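You operate a simulated robot arm through the tools that you are given. There is no shell and no other tool.

You run a simulated robot arm. Do the job below in one go: nothing can be reset, and whatever is moved stays where it is left.

## Task
Put things in order on the top of the island bench. At the end: the large pink beaker stands where the clay pat stood; the clay pat from the top of the island bench stands on top of the green vase; the blue collar bulb is on the grey glazed dish; the yellow round sponge stands where the blue collar bulb stood; whatever was shut is shut again. Leave all else as you found it, and nothing knocked over.

Only the result counts: the job must be done as asked and must still hold three seconds after the hand-in. Knocking over, shifting, dropping, spilling or breaking anything else fails it.

## Robot
A 6-joint arm with a two-finger parallel gripper, fixed in place. Base frame: the origin is at the foot of the arm, x ahead of it, y to its left, z up; the work surface is at about z = 0. Readings come in m, rad, newtons and seconds.
With the tool pointing down near the work surface it reaches from about 0.16 to 0.42 m from the base axis. Its first joint turns from -1.152 to 1.152 rad. Payload 1.57 kg.
Tool frame: the origin (TCP) lies between the finger pads and is the grasp point; the fingertips stand 0.03 m ahead of it; z points along the fingers, y is the line along which they close. The gripper opens to 0.08 m. The fingers are 0.017 m wide and 0.012 m thick; the gripper's body (0.04 by 0.082 m) begins 0.08 m behind the TCP.
Orientation is that of the tool frame in the base frame, as a unit quaternion [x, y, z, w]. With the fingers straight down and closing along the base's y, the tool's x points along the base's -x, its y along +y and its z along -z.

## Interface
- The arm moves only by the tool servo_tool. Its argument "moves" is a list of rows, each a list of 7 numbers: the finger opening in cm, from 0 to 8, then the shift along the base's x, y, z in units of 20 mm (1.0 is 20 mm), then the turn, a rotation vector about the base's x, y, z in units of 8 degrees (1.0 is 8 degrees). In form: [[claw, dx, dy, dz, rx, ry, rz], ...]. A call has 1 to 20 rows; each row shifts and turns the commanded pose from where the row before left it. A call with a number of a shift or a turn outside -1 to 1 is refused whole. Each row takes 0.2 s and may step no farther than 0.05 m and 0.15 rad from the row before; otherwise, or with a gripper value out of range, the whole call is refused. A pose out of reach is approached as far as the arm can. The call stops where the force on the tool passes 40 N (or 10 N more than at its start, if that is more) or the arm is blocked; 0.2 s more then pass. The fingers move at their own pace (about 0.153 m/s each) and stop on an object; they squeeze with about 40 N. The grip force told is the motor's: it shows also when the fingers shut on nothing. Time passes only in rows, and 0.2 s behind the last, so rows that do not move let the fingers close. The reply holds the time, the measured pose of the TCP, the force on the tool along the base axes, the opening and the grip force, in the units named above and with some noise, with the torque about the TCP (base axes, N m) and any sound that the robot's microphone picked up.
- Cameras (640 x 400 px; columns grow to the right, rows downward): "scene" is fixed at [0.0572, -0.3373, 0.411]; the picture's right is [0.73, -0.68, 0.00], its down [-0.47, -0.50, -0.73] and it looks along [0.49, 0.53, -0.69] (base axes); focal length 214 px, centre (320, 200). "wrist" rides on the gripper at [0.072, -0.007, -0.122] in the tool frame; the picture's right is [0.09, 1.00, 0.00], its down [-0.84, 0.08, -0.54] and it looks along [-0.54, 0.05, 0.84] (tool axes); focal length 238 px, centre (320, 200). There is no depth. A picture from a camera that has moved, and an enlarged one, comes with that camera's place and axes in the base frame and with its lens.
- camera(camera): a new picture of that camera. It takes no simulated time.
- enlarge(camera, box): a new picture of the part [left, top, right, bottom] of that camera's present view, enlarged. It takes no simulated time.
- finish_job(): hands the job in; it is judged then, once.

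Places have to be worked out from the pictures, the camera data and where the tool is seen. Open the gripper and draw the arm clear of the work before you hand the job in, unless the task says otherwise.

The tools are called after "Call:" by a JSON object that holds its "fn" and its "kwargs". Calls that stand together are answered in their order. servo_tool: Moves the arm, as the interface text tells. Its arguments: {"type":"object","properties":{"moves":{"type":"array"}},"required":["moves"]} The other tools are called the same way: camera (camera) takes a picture; enlarge (camera, box) takes an enlarged picture of a part of a camera's view; finish_job () hands the job in.

At the start:

```text
clock: 0.0
position: [0.2278, 0.0212, 0.2678]
tcp_rot: [-0.001, 1.0, 0.0, 0.0]
force: [-0.6, 0.1, 0.2]
wrist_torque: [0.01, 0.0, 0.02]
grip_width: 0.0801
grip_force: 0.1
```

scene: 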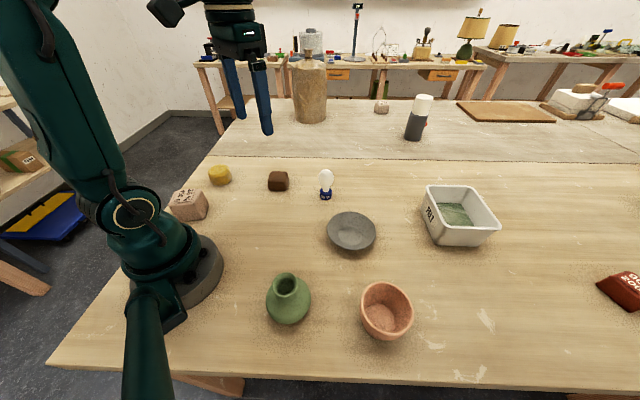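
wrist: 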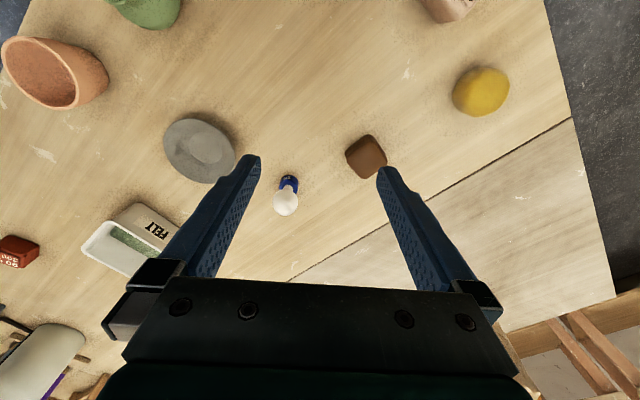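

I'll start by looking closer at the objects on the bench to identify each of them.

Call:
{"fn": "enlarge", "kwargs": {"camera": "scene", "box": [160, 140, 360, 265]}}

Call:
{"fn": "enlarge", "kwargs": {"camera": "scene", "box": [240, 200, 440, 345]}}

Call:
{"fn": "enlarge", "kwargs": {"camera": "scene", "box": [400, 150, 640, 320]}}

Call:
{"fn": "enlarge", "kwargs": {"camera": "scene", "box": [260, 60, 460, 190]}}

Call:
{"fn": "enlarge", "kwargs": {"camera": "wrist", "box": [0, 0, 320, 200]}}

Call:
{"fn": "enlarge", "kwargs": {"camera": "wrist", "box": [250, 0, 570, 200]}}

```text
3.20 times, centred on (260, 202) of scene
camera zoom: at [0.0572, -0.3373, 0.411], right [0.73, -0.68, 0.0], down [-0.47, -0.5, -0.73], along [0.49, 0.53, -0.69], focal length 686 px, centre (512, 192)
```

zoom: 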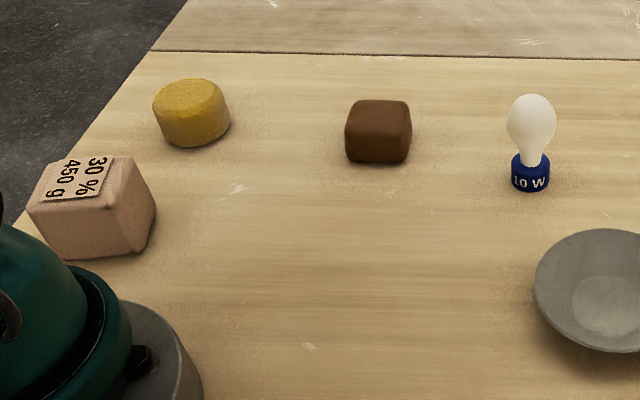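

```text
2.76 times, centred on (340, 272) of scene
camera zoom: at [0.0572, -0.3373, 0.411], right [0.73, -0.68, 0.0], down [-0.47, -0.5, -0.73], along [0.49, 0.53, -0.69], focal length 592 px, centre (265, 0)
```

zoom: 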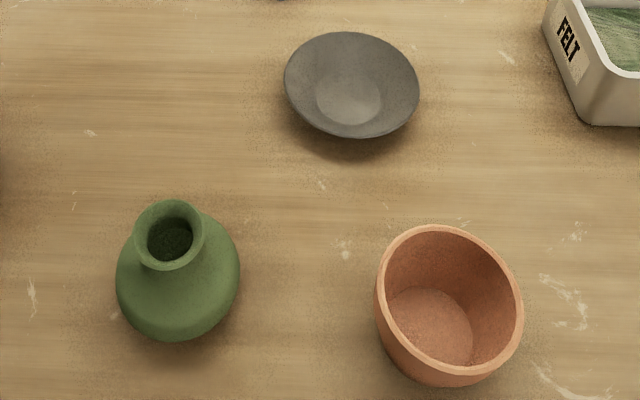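

```text
2.35 times, centred on (520, 235) of scene
camera zoom: at [0.0572, -0.3373, 0.411], right [0.73, -0.68, 0.0], down [-0.47, -0.5, -0.73], along [0.49, 0.53, -0.69], focal length 505 px, centre (-151, 118)
```

zoom: 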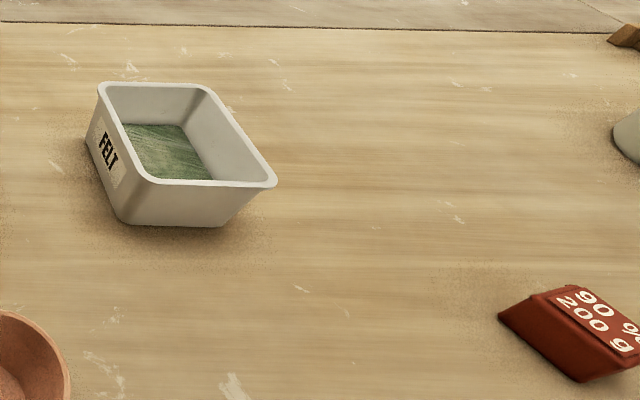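

```text
3.08 times, centred on (360, 125) of scene
camera zoom: at [0.0572, -0.3373, 0.411], right [0.73, -0.68, 0.0], down [-0.47, -0.5, -0.73], along [0.49, 0.53, -0.69], focal length 660 px, centre (197, 431)
```

zoom: 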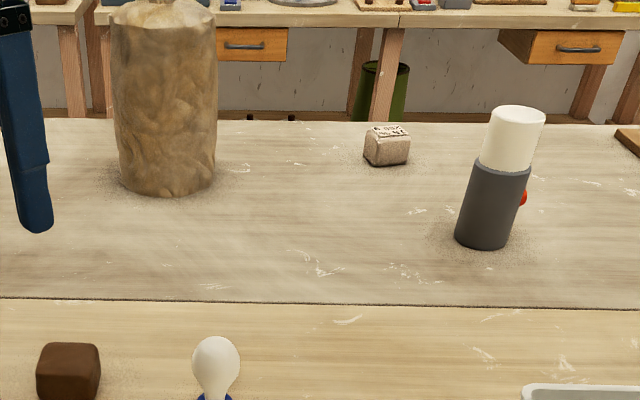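

```text
2.00 times, centred on (160, 100) of wrist
camera zoom: at [0.1574, 0.0157, 0.3903], right [-0.09, 1.0, 0.0], down [0.84, 0.08, 0.54], along [0.54, 0.05, -0.84], focal length 477 px, centre (640, 400)
```

zoom: 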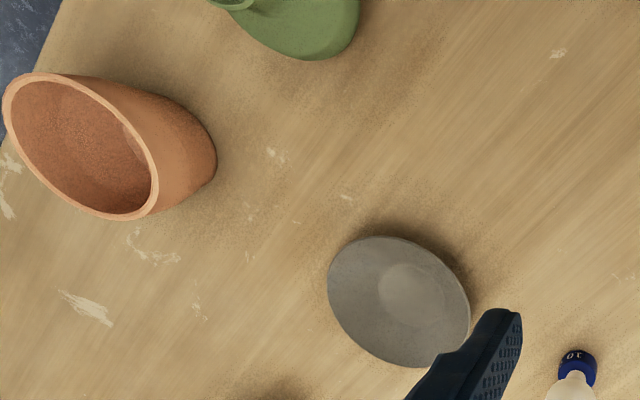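

```text
2.00 times, centred on (410, 100) of wrist
camera zoom: at [0.1574, 0.0157, 0.3903], right [-0.09, 1.0, 0.0], down [0.84, 0.08, 0.54], along [0.54, 0.05, -0.84], focal length 477 px, centre (140, 400)
```

zoom: 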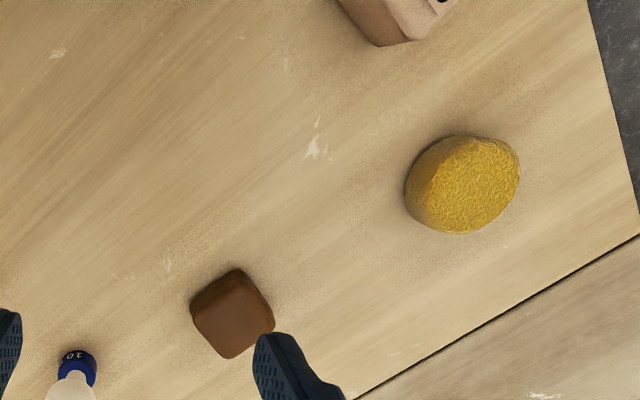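

The brown rounded block near (0.30, 0.10) is the clay pat: it is reachable, while the labelled pinkish block lies beyond the arm's joint range. The bulb is near (0.37, -0.03), the dish near (0.32, -0.16), the vase near (0.12, -0.19), the beaker near (0.23, -0.33) and the sponge near (0.18, 0.24). I'll move above the clay pat to see its orientation.

Call:
{"fn": "servo_tool", "kwargs": {"moves": [[8, 0.618, 0.69, -0.898, 0, 0, 0], [8, 0.618, 0.69, -0.898, 0, 0, 0], [8, 0.618, 0.69, -0.898, 0, 0, 0], [8, 0.618, 0.69, -0.898, 0, 0, 0], [8, 0.618, 0.69, -0.898, 0, 0, 0], [8, 0.618, 0.69, -0.898, 0, 0, 0], [8, 0, 0, 0, 0, 0, 0]]}}

Call:
{"fn": "camera", "kwargs": {"camera": "wrist"}}

Call:
{"fn": "camera", "kwargs": {"camera": "scene"}}

```text
clock: 1.6
position: [0.3034, 0.1051, 0.1599]
tcp_rot: [-0.001, 1.0, 0.0, 0.0]
force: [0.1, 0.4, 0.5]
wrist_torque: [-0.03, -0.04, 0.0]
grip_width: 0.08
grip_force: 0.0
```

```text
taken
camera wrist: at [0.2319, 0.0987, 0.2825], right [-0.09, 1.0, 0.0], down [0.84, 0.08, 0.54], along [0.54, 0.05, -0.84], focal length 238 px, centre (320, 200)
```

wrist: 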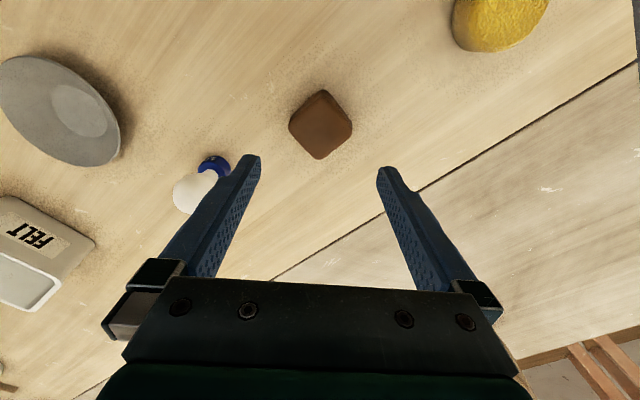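

```text
taken
```

scene: 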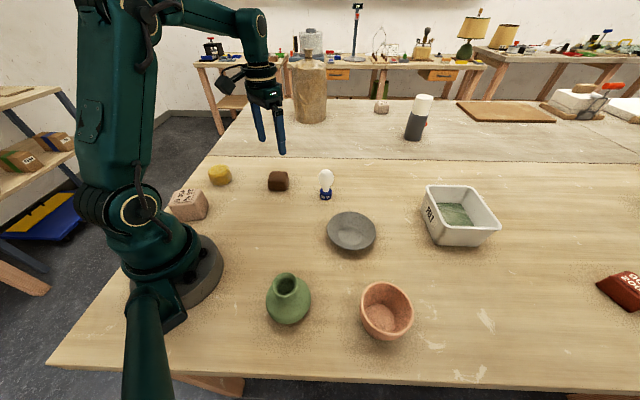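

The gripper is above the pat. I'll enlarge the view to read the pat's edges and angle.

Call:
{"fn": "enlarge", "kwargs": {"camera": "wrist", "box": [240, 60, 400, 185]}}

Call:
{"fn": "enlarge", "kwargs": {"camera": "scene", "box": [230, 90, 350, 210]}}

```text
3.20 times, centred on (320, 122) of wrist
camera zoom: at [0.2319, 0.0987, 0.2825], right [-0.09, 1.0, 0.0], down [0.84, 0.08, 0.54], along [0.54, 0.05, -0.84], focal length 763 px, centre (320, 448)
```

zoom: 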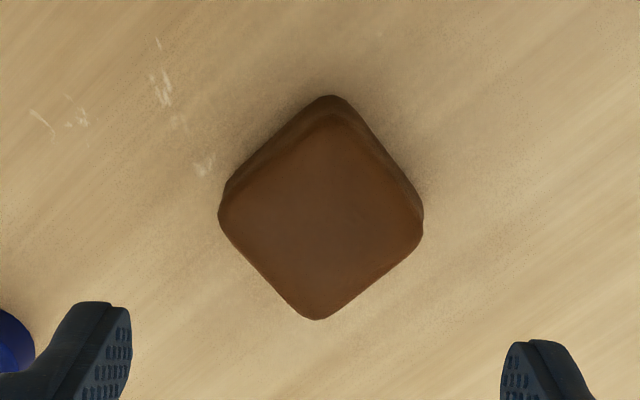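

```text
3.33 times, centred on (290, 150) of scene
camera zoom: at [0.0572, -0.3373, 0.411], right [0.73, -0.68, 0.0], down [-0.47, -0.5, -0.73], along [0.49, 0.53, -0.69], focal length 715 px, centre (420, 367)
```

zoom: 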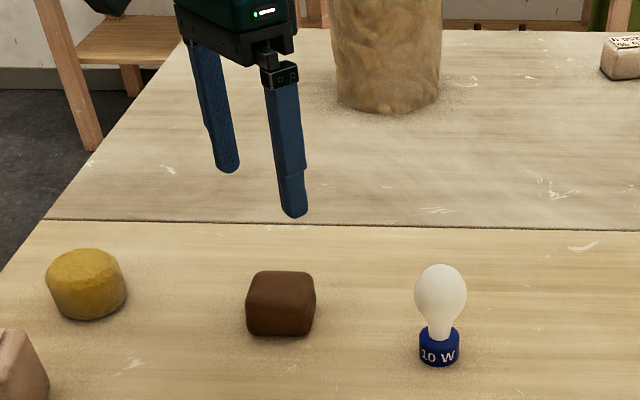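

The pat's top face is a square of about 47 mm turned by roughly 45°, centred near (0.3025, 0.106), and about 40 mm high. I'll turn the hand by -44° and come part-way down, then check the alignment.

Call:
{"fn": "servo_tool", "kwargs": {"moves": [[8, 0, 0, 0, 0, 0, -1], [8, 0, 0, 0, 0, 0, -1], [8, 0, 0, 0, 0, 0, -1], [8, 0, 0, 0, 0, 0, -1], [8, 0, 0, 0, 0, 0, -1], [8, 0, 0, 0, 0, 0, -0.5], [8, 0, 0, -1, 0, 0, 0], [8, 0, 0, -1, 0, 0, 0], [8, 0, 0, -0.5, 0, 0, 0], [8, 0, 0, 0, 0, 0, 0]]}}

Call:
{"fn": "camera", "kwargs": {"camera": "wrist"}}

Call:
{"fn": "enlarge", "kwargs": {"camera": "scene", "box": [230, 90, 350, 210]}}

```text
clock: 3.8
position: [0.3011, 0.1039, 0.1089]
tcp_rot: [0.374, 0.927, 0.0, -0.001]
force: [0.2, -0.2, -0.3]
wrist_torque: [-0.02, 0.01, 0.03]
grip_width: 0.0801
grip_force: 0.0
```

```text
taken
camera wrist: at [0.2466, 0.1498, 0.2319], right [0.62, 0.78, 0.0], down [0.66, -0.53, 0.54], along [0.42, -0.34, -0.84], focal length 238 px, centre (320, 200)
```

wrist: 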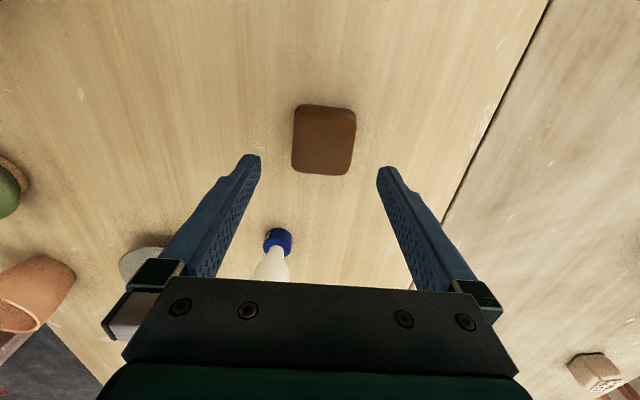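

```text
3.33 times, centred on (290, 150) of scene
camera zoom: at [0.0572, -0.3373, 0.411], right [0.73, -0.68, 0.0], down [-0.47, -0.5, -0.73], along [0.49, 0.53, -0.69], focal length 715 px, centre (420, 367)
```

zoom: 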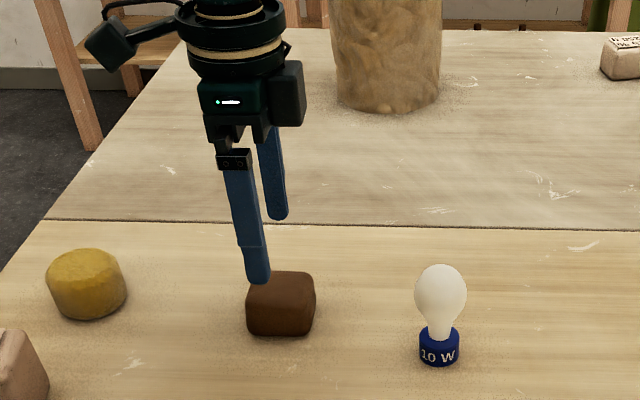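

The pat now sits square between the fingers; I'll enlarge for a precise centre reading.

Call:
{"fn": "enlarge", "kwargs": {"camera": "wrist", "box": [240, 80, 400, 180]}}

```text
4.00 times, centred on (320, 130) of wrist
camera zoom: at [0.2466, 0.1498, 0.2319], right [0.62, 0.78, 0.0], down [0.66, -0.53, 0.54], along [0.42, -0.34, -0.84], focal length 953 px, centre (320, 480)
```

zoom: 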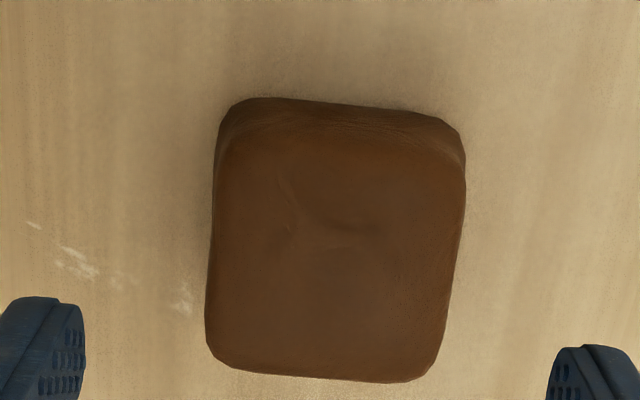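

The pat is centred to within about 3 mm at roughly (0.302, 0.107). I'll nudge, go down to z≈0.036 and close.

Call:
{"fn": "servo_tool", "kwargs": {"moves": [[8, -0.03, 0.13, -0.9, 0, 0, 0], [8, 0, 0, -0.9, 0, 0, 0], [8, 0, 0, -0.9, 0, 0, 0], [8, 0, 0, -0.9, 0, 0, 0], [8, 0, 0, 0, 0, 0, 0]]}}

Call:
{"fn": "enlarge", "kwargs": {"camera": "scene", "box": [230, 90, 350, 210]}}

```text
clock: 5.0
position: [0.3013, 0.1082, 0.0367]
tcp_rot: [0.374, 0.928, 0.0, 0.0]
force: [0.3, 0.0, 0.2]
wrist_torque: [-0.01, 0.03, 0.04]
grip_width: 0.0801
grip_force: 0.1
```

```text
3.33 times, centred on (290, 150) of scene
camera zoom: at [0.0572, -0.3373, 0.411], right [0.73, -0.68, 0.0], down [-0.47, -0.5, -0.73], along [0.49, 0.53, -0.69], focal length 715 px, centre (420, 367)
```

zoom: 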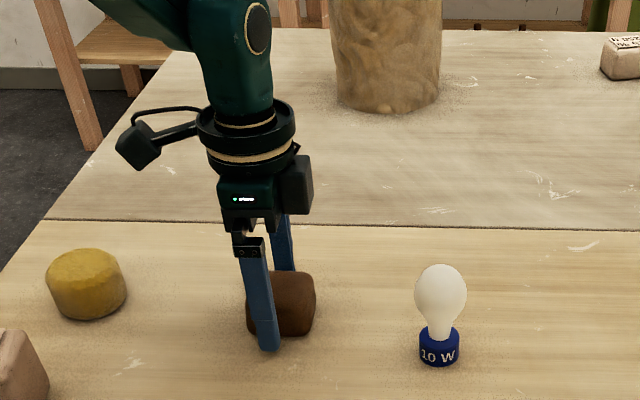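

The fingers straddle the pat; now close.

Call:
{"fn": "servo_tool", "kwargs": {"moves": [[4, 0, 0, 0, 0, 0, 0], [4, 0, 0, 0, 0, 0, 0], [3.5, 0, 0, 0, 0, 0, 0], [3.5, 0, 0, 0, 0, 0, 0]]}}

Call:
{"fn": "enlarge", "kwargs": {"camera": "scene", "box": [230, 90, 350, 210]}}

Call:
{"fn": "camera", "kwargs": {"camera": "wrist"}}

```text
clock: 6.0
position: [0.3021, 0.1082, 0.0374]
tcp_rot: [0.374, 0.928, 0.0, 0.0]
force: [0.1, 0.5, 0.3]
wrist_torque: [-0.02, 0.0, 0.0]
grip_width: 0.0575
grip_force: 40.4
```

```text
3.33 times, centred on (290, 150) of scene
camera zoom: at [0.0572, -0.3373, 0.411], right [0.73, -0.68, 0.0], down [-0.47, -0.5, -0.73], along [0.49, 0.53, -0.69], focal length 715 px, centre (420, 367)
```

zoom: 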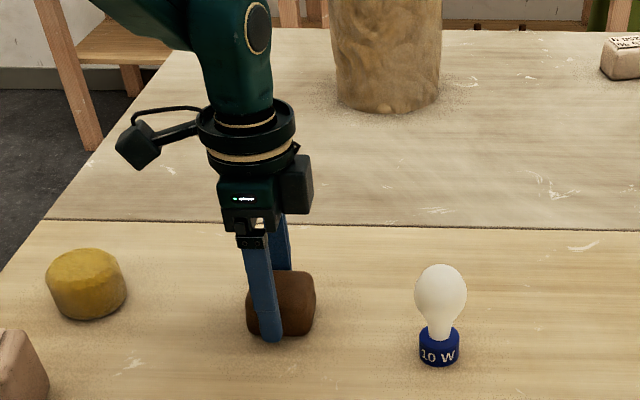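

```text
taken
camera wrist: at [0.2469, 0.1539, 0.16], right [0.62, 0.78, 0.0], down [0.66, -0.52, 0.54], along [0.42, -0.34, -0.84], focal length 238 px, centre (320, 200)
```

wrist: 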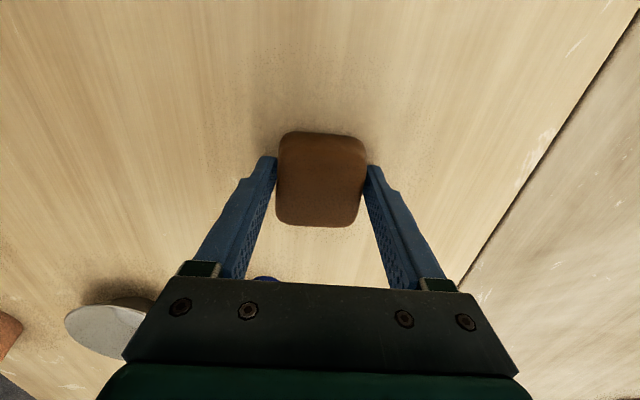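

The pat is held at 57 mm width. I'll zoom on the wrist view for the pat's offset in the hand before lifting, since the beaker must later go exactly here.

Call:
{"fn": "enlarge", "kwargs": {"camera": "wrist", "box": [240, 110, 400, 240]}}

Call:
{"fn": "enlarge", "kwargs": {"camera": "scene", "box": [255, 155, 305, 200]}}

```text
3.08 times, centred on (320, 175) of wrist
camera zoom: at [0.2469, 0.1539, 0.16], right [0.62, 0.78, 0.0], down [0.66, -0.52, 0.54], along [0.42, -0.34, -0.84], focal length 733 px, centre (320, 277)
```

zoom: 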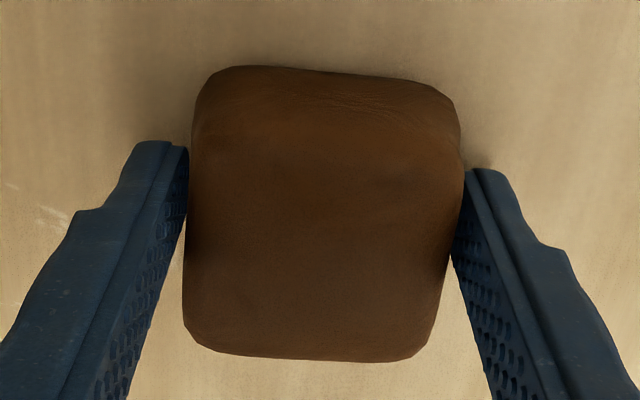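

```text
8.89 times, centred on (280, 178) of scene
camera zoom: at [0.0572, -0.3373, 0.411], right [0.73, -0.68, 0.0], down [-0.47, -0.5, -0.73], along [0.49, 0.53, -0.69], focal length 1906 px, centre (676, 400)
```

zoom: 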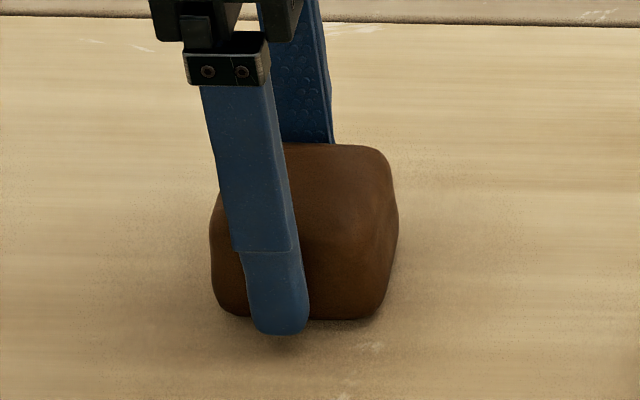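

The pat centre agrees with the tool position, about (0.303, 0.1075); I'll note that as the beaker's target. Lifting straight up now.

Call:
{"fn": "servo_tool", "kwargs": {"moves": [[3.5, 0, 0, 0.5, 0, 0, 0], [3.5, 0, 0, 1, 0, 0, 0], [3.5, 0, 0, 1, 0, 0, 0], [3.5, 0, 0, 1, 0, 0, 0], [3.5, 0, 0, 1, 0, 0, 0], [3.5, 0, 0, 1, 0, 0, 0], [3.5, 0, 0, 1, 0, 0, 0], [3.5, 0, 0, 1, 0, 0, 0], [3.5, 0, 0, 1, 0, 0, 0], [3.5, 0, 0, 1, 0, 0, 0], [3.5, 0, 0, 0, 0, 0, 0]]}}

Call:
{"fn": "camera", "kwargs": {"camera": "scene"}}

Call:
{"fn": "camera", "kwargs": {"camera": "wrist"}}

```text
clock: 8.4
position: [0.3024, 0.1062, 0.2267]
tcp_rot: [0.374, 0.927, 0.0, 0.0]
force: [-0.2, -0.2, -3.0]
wrist_torque: [0.04, 0.03, 0.01]
grip_width: 0.0575
grip_force: 39.8
```

```text
taken
```

scene: 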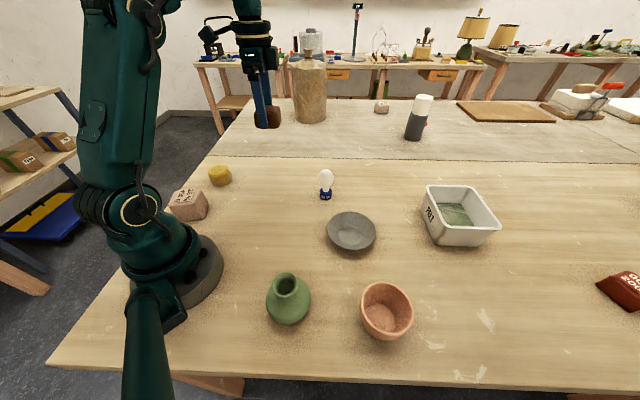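

```text
taken
camera wrist: at [0.2472, 0.1518, 0.3493], right [0.62, 0.78, 0.0], down [0.66, -0.52, 0.54], along [0.42, -0.34, -0.84], focal length 238 px, centre (320, 200)
```

wrist: 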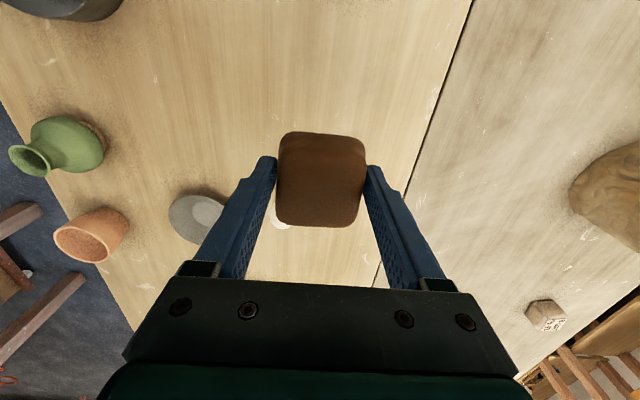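

The pat is held securely and lifted. I'll move part-way to the vase and look at it from the wrist camera.

Call:
{"fn": "servo_tool", "kwargs": {"moves": [[3.5, -0.622, -0.922, 0, 0, 0, 0], [3.5, -0.622, -0.922, 0, 0, 0, 0], [3.5, -0.622, -0.922, 0, 0, 0, 0], [3.5, -0.622, -0.922, 0, 0, 0, 0], [3.5, -0.622, -0.922, 0, 0, 0, 0], [3.5, -0.622, -0.922, 0, 0, 0, 0], [3.5, -0.622, -0.922, 0, 0, 0, 0], [3.5, -0.622, -0.922, 0, 0, 0, 0], [3.5, -0.622, -0.922, 0, 0, 0, 0], [3.5, 0, 0, 0, 0, 0, 0]]}}

Call:
{"fn": "camera", "kwargs": {"camera": "wrist"}}

Call:
{"fn": "enlarge", "kwargs": {"camera": "wrist", "box": [100, 40, 280, 200]}}

Call:
{"fn": "enlarge", "kwargs": {"camera": "scene", "box": [248, 258, 328, 338]}}

```text
clock: 10.6
position: [0.1898, -0.058, 0.2262]
tcp_rot: [0.374, 0.927, 0.0, 0.0]
force: [0.2, -0.2, -2.2]
wrist_torque: [0.01, 0.06, 0.0]
grip_width: 0.0573
grip_force: 40.0
```

```text
taken
camera wrist: at [0.1352, -0.0127, 0.3494], right [0.62, 0.78, 0.0], down [0.66, -0.52, 0.54], along [0.42, -0.34, -0.84], focal length 238 px, centre (320, 200)
```

wrist: 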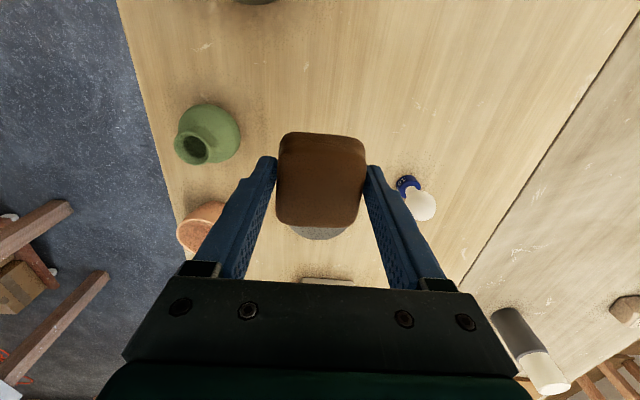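

```text
2.50 times, centred on (190, 120) of wrist
camera zoom: at [0.1352, -0.0127, 0.3494], right [0.62, 0.78, 0.0], down [0.66, -0.52, 0.54], along [0.42, -0.34, -0.84], focal length 596 px, centre (645, 400)
```

zoom: 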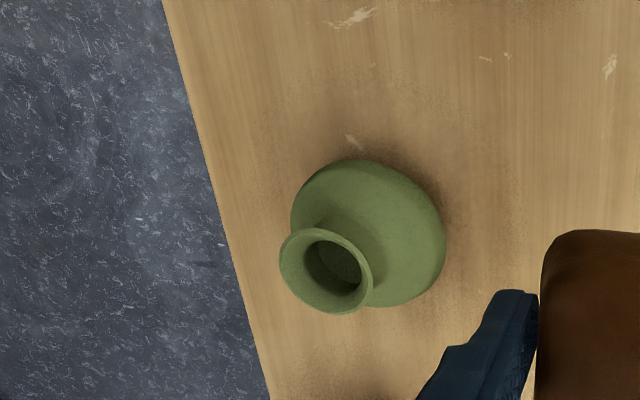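

```text
5.00 times, centred on (288, 298) of scene
camera zoom: at [0.0572, -0.3373, 0.411], right [0.73, -0.68, 0.0], down [-0.47, -0.5, -0.73], along [0.49, 0.53, -0.69], focal length 1072 px, centre (480, -290)
```

zoom: 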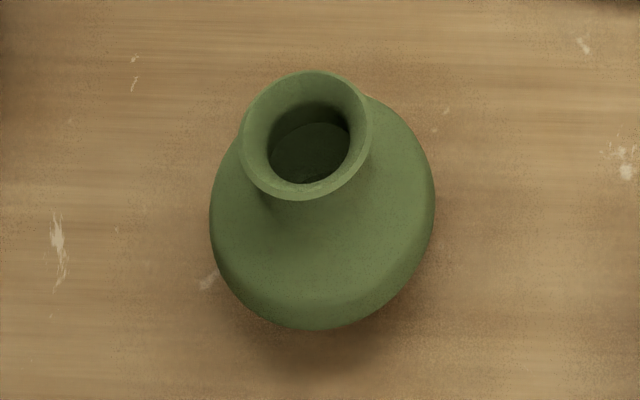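

Triangulating both views puts the vase rim centre near (0.120, -0.190), about 0.086 m high and 41 mm wide. I'll carry the pat over it, come down to about 27 mm above the rim, and check.

Call:
{"fn": "servo_tool", "kwargs": {"moves": [[3.5, -0.507, -0.943, 0, 0, 0, 0], [3.5, -0.507, -0.943, 0, 0, 0, 0], [3.5, -0.507, -0.943, 0, 0, 0, 0], [3.5, -0.507, -0.943, 0, 0, 0, 0], [3.5, -0.507, -0.943, 0, 0, 0, 0], [3.5, -0.507, -0.943, 0, 0, 0, 0], [3.5, -0.507, -0.943, 0, 0, 0, 0], [3.5, 0, 0, -0.9, 0, 0, 0], [3.5, 0, 0, -0.9, 0, 0, 0], [3.5, 0, 0, -0.9, 0, 0, 0], [3.5, 0, 0, -0.9, 0, 0, 0], [3.5, 0, 0, 0, 0, 0, 0]]}}

Call:
{"fn": "camera", "kwargs": {"camera": "wrist"}}

Call:
{"fn": "camera", "kwargs": {"camera": "scene"}}

Call:
{"fn": "enlarge", "kwargs": {"camera": "scene", "box": [228, 208, 348, 338]}}

```text
clock: 13.2
position: [0.1204, -0.1912, 0.1534]
tcp_rot: [0.374, 0.927, 0.0, 0.0]
force: [0.0, 0.0, -2.1]
wrist_torque: [-0.01, 0.03, 0.04]
grip_width: 0.0575
grip_force: 39.9
```

```text
taken
camera wrist: at [0.0652, -0.1456, 0.2769], right [0.62, 0.78, 0.0], down [0.66, -0.53, 0.54], along [0.42, -0.34, -0.84], focal length 238 px, centre (320, 200)
```

wrist: 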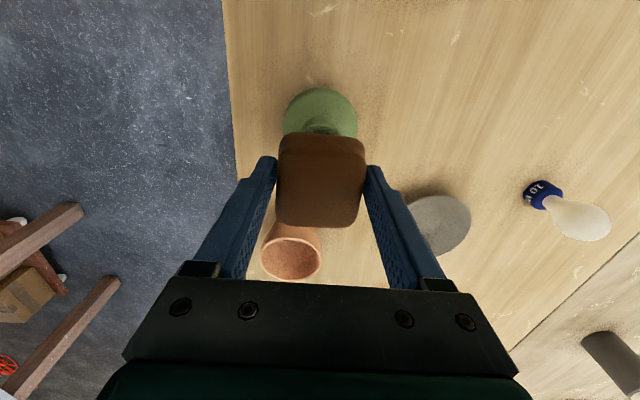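

```text
taken
```

scene: 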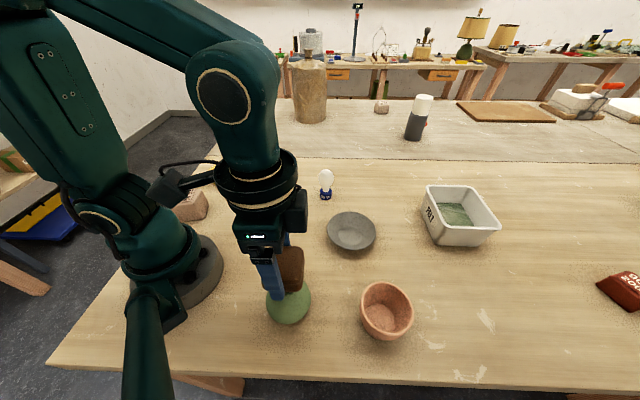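

```text
3.08 times, centred on (288, 273) of scene
camera zoom: at [0.0572, -0.3373, 0.411], right [0.73, -0.68, 0.0], down [-0.47, -0.5, -0.73], along [0.49, 0.53, -0.69], focal length 660 px, centre (418, -25)
```

zoom: 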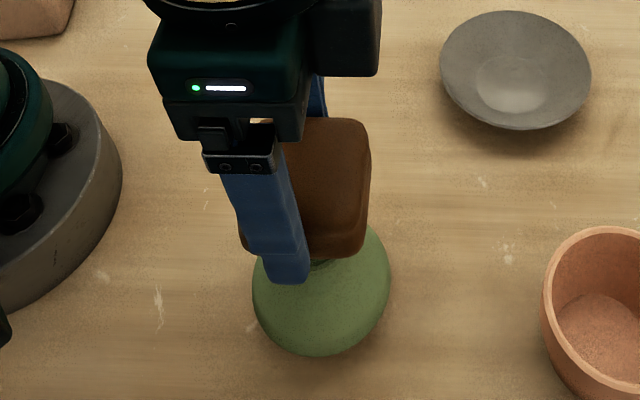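

The pat is centred above the vase in both views. I'll lower to just above the expected contact (TCP z≈0.123).

Call:
{"fn": "servo_tool", "kwargs": {"moves": [[3.5, 0, 0, -0.5, 0, 0, 0], [3.5, 0, 0, -0.5, 0, 0, 0], [3.5, 0, 0, -0.2, 0, 0, 0], [3.5, 0, 0, 0, 0, 0, 0]]}}

Call:
{"fn": "enlarge", "kwargs": {"camera": "scene", "box": [238, 228, 338, 338]}}

```text
clock: 14.2
position: [0.1204, -0.1905, 0.1312]
tcp_rot: [0.375, 0.927, -0.001, 0.0]
force: [0.3, -0.6, -3.2]
wrist_torque: [0.01, -0.03, 0.0]
grip_width: 0.0573
grip_force: 40.1
```

```text
3.64 times, centred on (288, 283) of scene
camera zoom: at [0.0572, -0.3373, 0.411], right [0.73, -0.68, 0.0], down [-0.47, -0.5, -0.73], along [0.49, 0.53, -0.69], focal length 780 px, centre (436, -102)
```

zoom: 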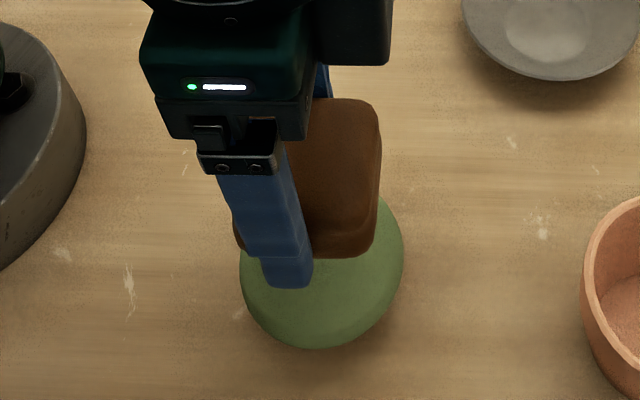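

Not in contact yet (force only the pat's weight). I'll continue down in 2 mm steps, watching the force.

Call:
{"fn": "servo_tool", "kwargs": {"moves": [[3.5, 0, 0, -0.1, 0, 0, 0], [3.5, 0, 0, -0.1, 0, 0, 0]]}}

Call:
{"fn": "servo_tool", "kwargs": {"moves": [[3.5, 0, 0, -0.08, 0, 0, 0]]}}

Call:
{"fn": "servo_tool", "kwargs": {"moves": [[3.5, 0, 0, -0.05, 0, 0, 0]]}}

```text
clock: 14.8
position: [0.1192, -0.1905, 0.1264]
tcp_rot: [0.373, 0.928, 0.0, 0.0]
force: [0.0, 0.5, -2.6]
wrist_torque: [0.01, 0.02, 0.01]
grip_width: 0.0576
grip_force: 39.3
```

```text
clock: 15.2
position: [0.1199, -0.1905, 0.1248]
tcp_rot: [0.374, 0.927, 0.0, 0.0]
force: [0.7, 0.2, -2.7]
wrist_torque: [0.02, 0.03, 0.0]
grip_width: 0.0577
grip_force: 40.5
```

```text
clock: 15.6
position: [0.1188, -0.1911, 0.1251]
tcp_rot: [0.374, 0.927, 0.0, 0.0]
force: [0.2, 0.6, -2.8]
wrist_torque: [0.04, 0.03, 0.04]
grip_width: 0.0576
grip_force: 40.3
```

Still only the pat's weight. I'll continue in 1 mm steps.

Call:
{"fn": "servo_tool", "kwargs": {"moves": [[3.5, 0, 0, -0.06, 0, 0, 0]]}}

Call:
{"fn": "servo_tool", "kwargs": {"moves": [[3.5, 0, 0, -0.06, 0, 0, 0]]}}

Call:
{"fn": "servo_tool", "kwargs": {"moves": [[3.5, 0, 0, -0.06, 0, 0, 0]]}}

```text
clock: 16.0
position: [0.1189, -0.1911, 0.1246]
tcp_rot: [0.375, 0.927, 0.0, 0.0]
force: [-0.3, -0.3, -3.3]
wrist_torque: [0.03, 0.0, -0.01]
grip_width: 0.0573
grip_force: 40.7
```

```text
clock: 16.4
position: [0.1201, -0.1906, 0.1223]
tcp_rot: [0.374, 0.927, 0.0, 0.0]
force: [-0.5, -0.4, -2.0]
wrist_torque: [0.02, 0.04, -0.01]
grip_width: 0.0575
grip_force: 39.9
```

```text
clock: 16.8
position: [0.1206, -0.1917, 0.1216]
tcp_rot: [0.373, 0.928, 0.0, 0.001]
force: [-0.9, 8.8, 30.0]
wrist_torque: [0.51, 0.13, -0.06]
grip_width: 0.0574
grip_force: 40.2
```

Contact with the rim (30 N at z≈0.122). I'll ease back up slightly to take off the load before opening.

Call:
{"fn": "servo_tool", "kwargs": {"moves": [[3.5, 0, 0, 0.04, 0, 0, 0]]}}

Call:
{"fn": "enlarge", "kwargs": {"camera": "scene", "box": [238, 228, 338, 338]}}

Call:
{"fn": "enlarge", "kwargs": {"camera": "wrist", "box": [220, 60, 420, 240]}}

```text
clock: 17.2
position: [0.1205, -0.1915, 0.121]
tcp_rot: [0.374, 0.927, 0.001, 0.0]
force: [-1.4, 6.5, 20.6]
wrist_torque: [0.26, 0.01, 0.01]
grip_width: 0.0575
grip_force: 39.6
```

```text
3.64 times, centred on (288, 283) of scene
camera zoom: at [0.0572, -0.3373, 0.4111], right [0.73, -0.68, 0.0], down [-0.47, -0.5, -0.73], along [0.49, 0.53, -0.69], focal length 780 px, centre (436, -102)
```

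zoom: 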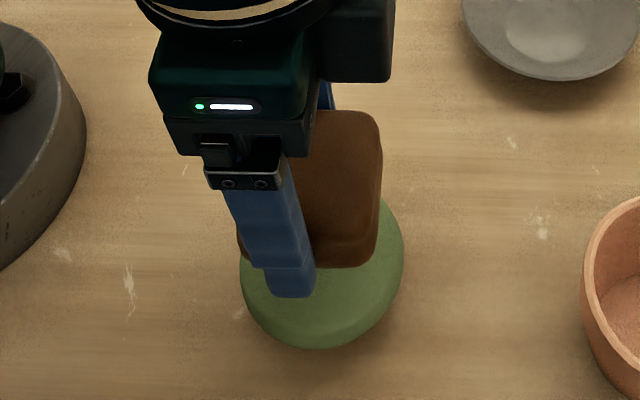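

```text
2.22 times, centred on (320, 150) of wrist
camera zoom: at [0.0647, -0.1452, 0.2445], right [0.62, 0.78, 0.0], down [0.66, -0.52, 0.54], along [0.42, -0.34, -0.84], focal length 530 px, centre (320, 311)
```

zoom: 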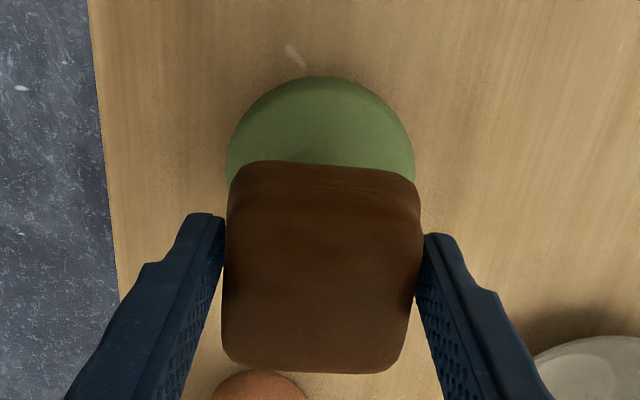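

Still 20 N of load; ease up a little more.

Call:
{"fn": "servo_tool", "kwargs": {"moves": [[3.5, 0, 0, 0.04, 0, 0, 0]]}}

Call:
{"fn": "servo_tool", "kwargs": {"moves": [[3.5, 0, 0, 0.03, 0, 0, 0]]}}

```text
clock: 17.6
position: [0.1192, -0.1906, 0.1213]
tcp_rot: [0.374, 0.927, 0.0, -0.001]
force: [0.1, -0.8, -2.6]
wrist_torque: [0.02, -0.01, 0.0]
grip_width: 0.0573
grip_force: 39.9
```

```text
clock: 18.0
position: [0.12, -0.1903, 0.1231]
tcp_rot: [0.375, 0.927, 0.0, -0.001]
force: [-0.1, -0.1, -3.0]
wrist_torque: [0.0, -0.02, 0.02]
grip_width: 0.0574
grip_force: 40.3
```

Just off contact now. I'll go back down 0.6 mm and open gently to set the pat on the rim.

Call:
{"fn": "servo_tool", "kwargs": {"moves": [[3.5, 0, 0, -0.03, 0, 0, 0], [3.5, 0, 0, 0, 0, 0, 0], [5.6, 0, 0, 0, 0, 0, 0], [6.0, 0, 0, 0, 0, 0, 0], [7, 0, 0, 0, 0, 0, 0], [7.5, 0, 0, 0, 0, 0, 0]]}}

Call:
{"fn": "enlarge", "kwargs": {"camera": "scene", "box": [238, 228, 338, 338]}}

Call:
{"fn": "enlarge", "kwargs": {"camera": "wrist", "box": [220, 60, 420, 240]}}

```text
clock: 19.4
position: [0.1197, -0.1895, 0.1229]
tcp_rot: [0.374, 0.927, 0.0, -0.001]
force: [0.7, -1.6, 0.0]
wrist_torque: [0.0, -0.01, -0.06]
grip_width: 0.0751
grip_force: 0.1
```

```text
3.64 times, centred on (288, 283) of scene
camera zoom: at [0.0572, -0.3373, 0.411], right [0.73, -0.68, 0.0], down [-0.47, -0.5, -0.73], along [0.49, 0.53, -0.69], focal length 780 px, centre (436, -102)
```

zoom: 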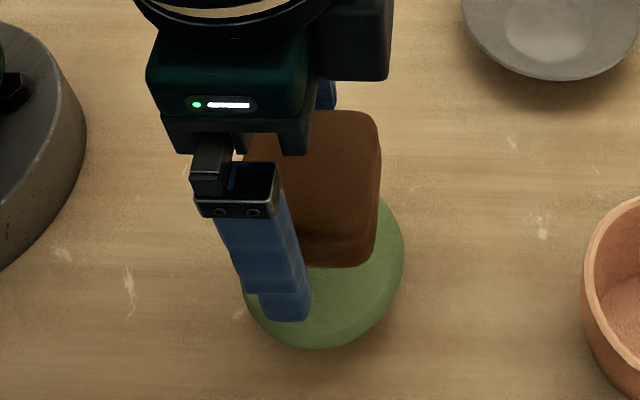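

```text
2.22 times, centred on (320, 150) of wrist
camera zoom: at [0.0643, -0.1449, 0.2455], right [0.62, 0.78, 0.0], down [0.66, -0.52, 0.54], along [0.42, -0.34, -0.84], focal length 530 px, centre (320, 311)
```

zoom: 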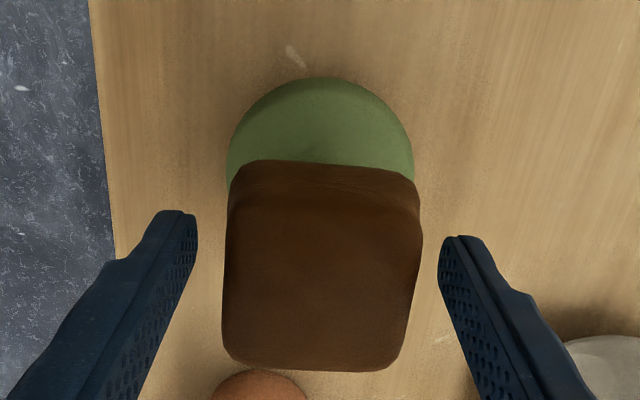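

The pat rests level on the vase and both fingers are free. I'll rise straight up.

Call:
{"fn": "servo_tool", "kwargs": {"moves": [[8, 0, 0, 0.2, 0, 0, 0], [8, 0, 0, 0.5, 0, 0, 0], [8, 0, 0, 1, 0, 0, 0], [8, 0, 0, 1, 0, 0, 0], [8, 0, 0, 1, 0, 0, 0], [8, 0, 0, 1, 0, 0, 0], [8, 0, 0, 1, 0, 0, 0], [8, 0, 0, 0.5, 0, 0, 0]]}}

Call:
{"fn": "enlarge", "kwargs": {"camera": "scene", "box": [238, 228, 338, 338]}}

Call:
{"fn": "camera", "kwargs": {"camera": "wrist"}}

```text
clock: 21.2
position: [0.119, -0.1891, 0.2462]
tcp_rot: [0.374, 0.927, 0.001, 0.0]
force: [0.3, -0.1, 0.1]
wrist_torque: [-0.03, 0.02, 0.02]
grip_width: 0.0801
grip_force: 0.0
```

```text
3.64 times, centred on (288, 283) of scene
camera zoom: at [0.0572, -0.3373, 0.411], right [0.73, -0.68, 0.0], down [-0.47, -0.5, -0.73], along [0.49, 0.53, -0.69], focal length 780 px, centre (436, -102)
```

zoom: 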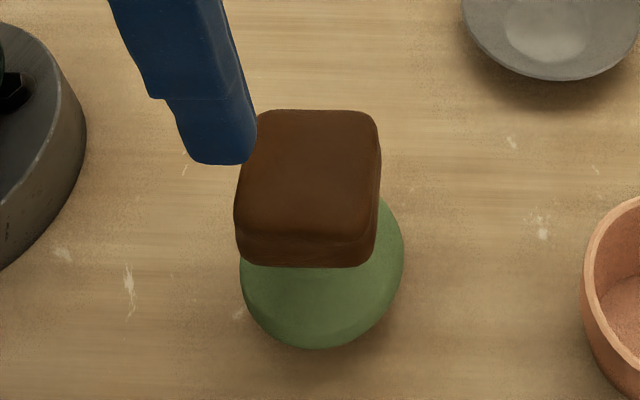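

```text
taken
camera wrist: at [0.0641, -0.1441, 0.3696], right [0.62, 0.78, 0.0], down [0.66, -0.53, 0.54], along [0.42, -0.34, -0.84], focal length 238 px, centre (320, 200)
```

wrist: 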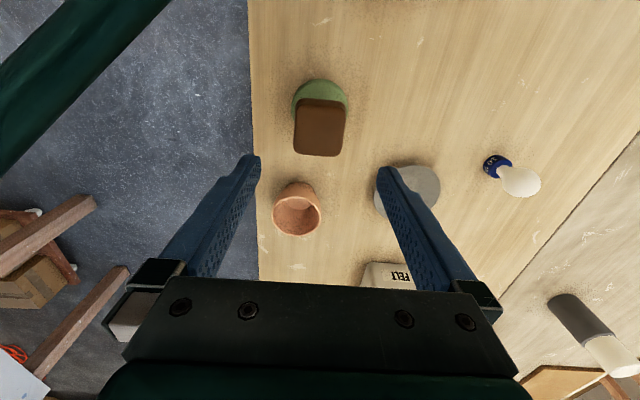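

The pat stands well on the vase. While here I'll take close views of the beaker and the dish for later measurement.

Call:
{"fn": "enlarge", "kwargs": {"camera": "wrist", "box": [250, 150, 360, 250]}}

Call:
{"fn": "enlarge", "kwargs": {"camera": "scene", "box": [346, 270, 426, 350]}}

Call:
{"fn": "enlarge", "kwargs": {"camera": "scene", "box": [311, 195, 391, 270]}}

Call:
{"fn": "enlarge", "kwargs": {"camera": "scene", "box": [306, 160, 346, 205]}}

```text
4.00 times, centred on (305, 200) of wrist
camera zoom: at [0.0641, -0.1441, 0.3696], right [0.62, 0.78, 0.0], down [0.66, -0.53, 0.54], along [0.42, -0.34, -0.84], focal length 953 px, centre (380, 200)
```

zoom: 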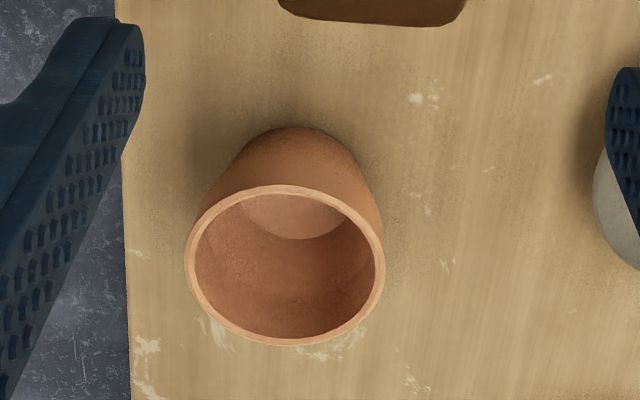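

```text
5.00 times, centred on (386, 310) of scene
camera zoom: at [0.0572, -0.3373, 0.411], right [0.73, -0.68, 0.0], down [-0.47, -0.5, -0.73], along [0.49, 0.53, -0.69], focal length 1072 px, centre (-10, -350)
```

zoom: 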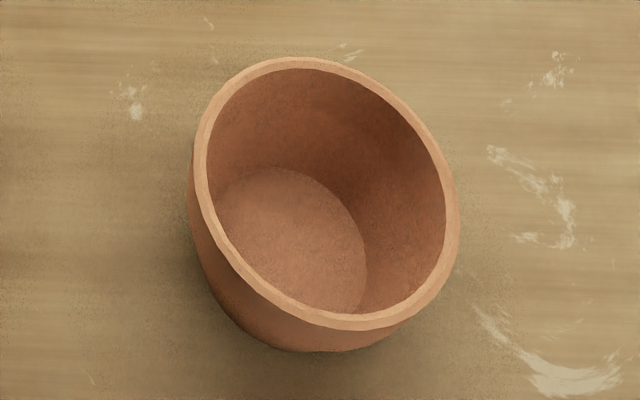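

```text
5.33 times, centred on (351, 232) of scene
camera zoom: at [0.0572, -0.3373, 0.411], right [0.73, -0.68, 0.0], down [-0.47, -0.5, -0.73], along [0.49, 0.53, -0.69], focal length 1144 px, centre (155, 27)
```

zoom: 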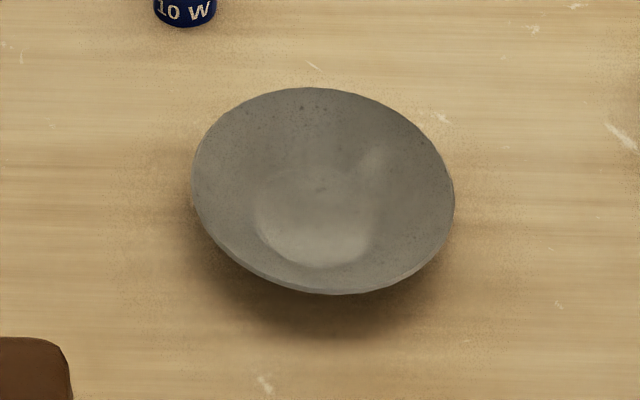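

```text
8.89 times, centred on (326, 182) of scene
camera zoom: at [0.0572, -0.3373, 0.411], right [0.73, -0.68, 0.0], down [-0.47, -0.5, -0.73], along [0.49, 0.53, -0.69], focal length 1906 px, centre (267, 356)
```

zoom: 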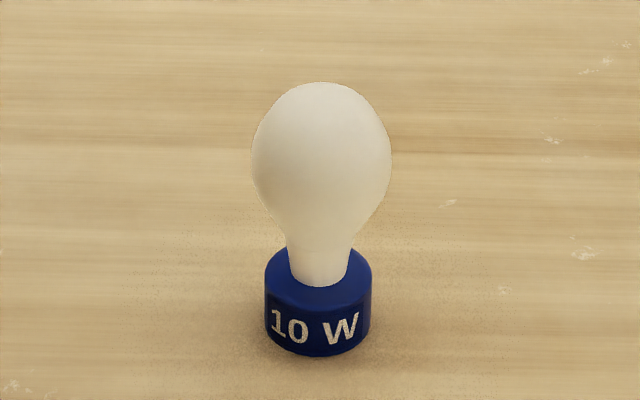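

The dish centre is near (0.318, -0.161), rim about 27 mm high, flat inside about 52 mm across. The bulb stands near (0.376, -0.021), its collar 34 mm wide and 20 mm tall. To avoid squeezing the glass I'll tilt the hand about 40° outward so that only the fingertips grip the collar. First I move over and tilt.

Call:
{"fn": "servo_tool", "kwargs": {"moves": [[8, 0.9, 0.867, 0, 0, 0, 1], [8, 0.9, 0.867, 0, 0, 0, 1], [8, 0.9, 0.867, 0, 0, 0, 1], [8, 0.9, 0.867, 0, 0, 0, 1], [8, 0.9, 0.867, 0, 0, 0, 1], [8, 0.9, 0.867, -0.4, 0, 0, 0], [8, 0.9, 0.867, -0.4, 0, 0, 0], [8, 0.9, 0.867, -0.4, 0, 0, 0], [8, 0.9, 0.867, -0.4, 0, 0, 0], [8, 0.9, 0.867, -0.4, 0, 0, 0], [8, 0, 0, 0, -0.07, -0.998, 0], [8, 0, 0, 0, -0.07, -0.998, 0], [8, 0, 0, 0, -0.07, -0.998, 0], [8, 0, 0, 0, -0.07, -0.998, 0], [8, 0, 0, 0, -0.07, -0.998, 0], [8, 0, 0, 0, 0, 0, 0]]}}

Call:
{"fn": "camera", "kwargs": {"camera": "wrist"}}

Call:
{"fn": "camera", "kwargs": {"camera": "scene"}}

```text
clock: 24.6
position: [0.301, -0.0172, 0.2062]
tcp_rot: [0.032, 0.939, -0.012, 0.343]
force: [0.6, -0.9, -0.5]
wrist_torque: [0.0, 0.01, 0.02]
grip_width: 0.0798
grip_force: 0.1
```

```text
taken
camera wrist: at [0.1675, -0.0141, 0.255], right [0.0, 1.0, -0.06], down [0.3, 0.06, 0.95], along [0.96, -0.02, -0.29], focal length 238 px, centre (320, 200)
```

wrist: 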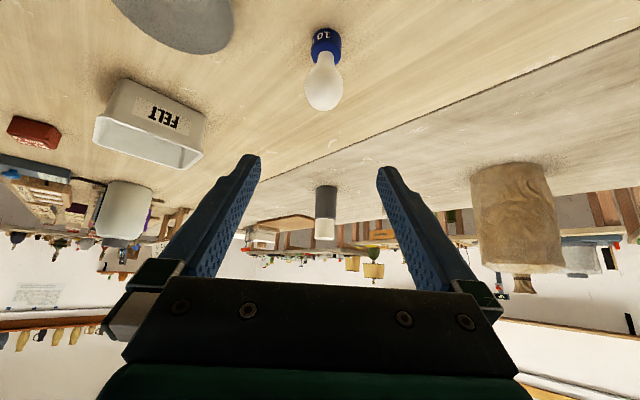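

```text
taken
```

scene: 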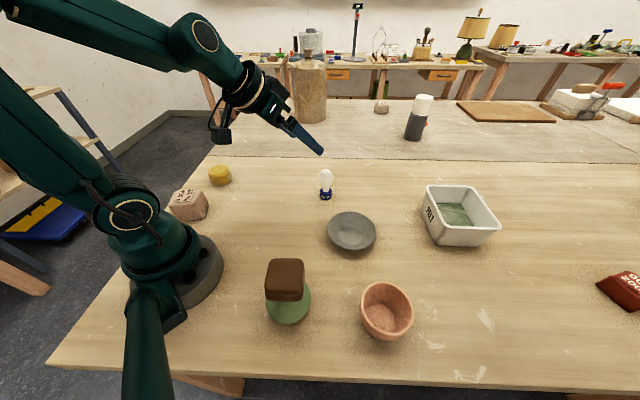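

The hand is tilted as planned. I'll descend to a pre-grasp point about 80 mm short of the collar along the finger line, and check.

Call:
{"fn": "servo_tool", "kwargs": {"moves": [[7, 0.08, 0, -0.91, 0, 0, 0], [7, 0.08, 0, -0.91, 0, 0, 0], [7, 0.08, 0, -0.91, 0, 0, 0], [7, 0.08, 0, -0.91, 0, 0, 0], [7, 0.08, 0, -0.91, 0, 0, 0], [7, 0.08, 0, -0.91, 0, 0, 0], [7, 0, 0, 0, 0, 0, 0]]}}

Call:
{"fn": "camera", "kwargs": {"camera": "wrist"}}

Call:
{"fn": "enlarge", "kwargs": {"camera": "scene", "box": [250, 120, 370, 220]}}

```text
clock: 26.2
position: [0.3029, -0.0172, 0.1717]
tcp_rot: [0.032, 0.939, -0.012, 0.342]
force: [-0.3, -0.9, -1.2]
wrist_torque: [0.02, 0.01, 0.01]
grip_width: 0.0702
grip_force: 0.1
out of reach, approached as far as the arm can: row 3, 4, 5, 6
```

```text
taken
camera wrist: at [0.1707, -0.0141, 0.22], right [0.0, 1.0, -0.06], down [0.3, 0.06, 0.95], along [0.95, -0.02, -0.3], focal length 238 px, centre (320, 200)
```

wrist: 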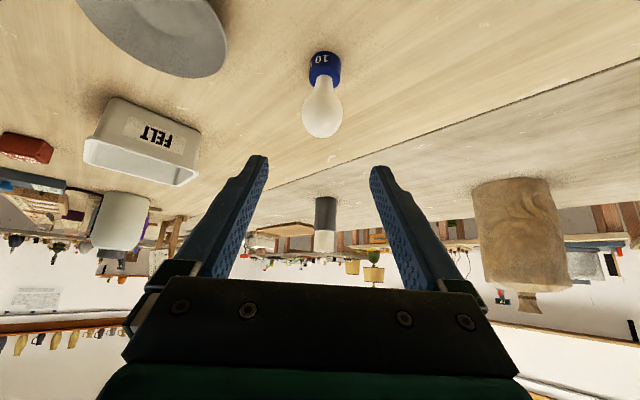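

```text
4.00 times, centred on (310, 170) of scene
camera zoom: at [0.0572, -0.3373, 0.411], right [0.73, -0.68, 0.0], down [-0.47, -0.5, -0.73], along [0.49, 0.53, -0.69], focal length 858 px, centre (360, 320)
```

zoom: 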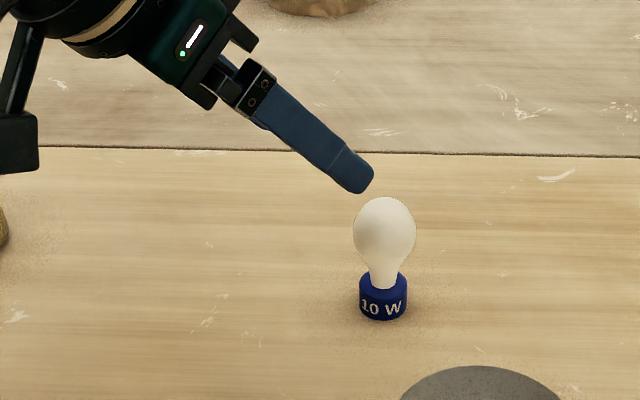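

The 40° tilt is out of reach this low and close in. I'll raise a bit to learn how the command and the arm relate.

Call:
{"fn": "servo_tool", "kwargs": {"moves": [[7, 0, 0, 1, 0, 0, 0], [7, 0, 0, 0, 0, 0, 0]]}}

```text
clock: 26.8
position: [0.303, -0.0165, 0.1911]
tcp_rot: [0.032, 0.939, -0.011, 0.342]
force: [-0.6, 0.5, -0.2]
wrist_torque: [0.01, -0.01, 0.0]
grip_width: 0.0702
grip_force: 0.1
```

Commands continue from the reached pose. I'll move outward above the bulb and test how low this tilt can go there (tips staying above the bulb top).

Call:
{"fn": "servo_tool", "kwargs": {"moves": [[7, 0.85, 0, 0, 0, 0, 0], [7, 0.85, 0, 0, 0, 0, 0], [7, 0.85, 0, 0, 0, 0, 0], [7, 0, 0, -0.7, 0, 0, 0], [7, 0, 0, -0.7, 0, 0, 0], [7, 0, 0, -0.7, 0, 0, 0], [7, 0, 0, -0.7, 0, 0, 0], [7, 0, 0, -0.7, 0, 0, 0], [7, 0, 0, 0, 0, 0, 0]]}}

```text
clock: 28.8
position: [0.3529, -0.0183, 0.1636]
tcp_rot: [0.032, 0.939, -0.011, 0.342]
force: [-0.1, -0.2, 0.1]
wrist_torque: [-0.03, 0.0, 0.03]
grip_width: 0.0701
grip_force: 0.1
out of reach, approached as far as the arm can: row 6, 7, 8
```

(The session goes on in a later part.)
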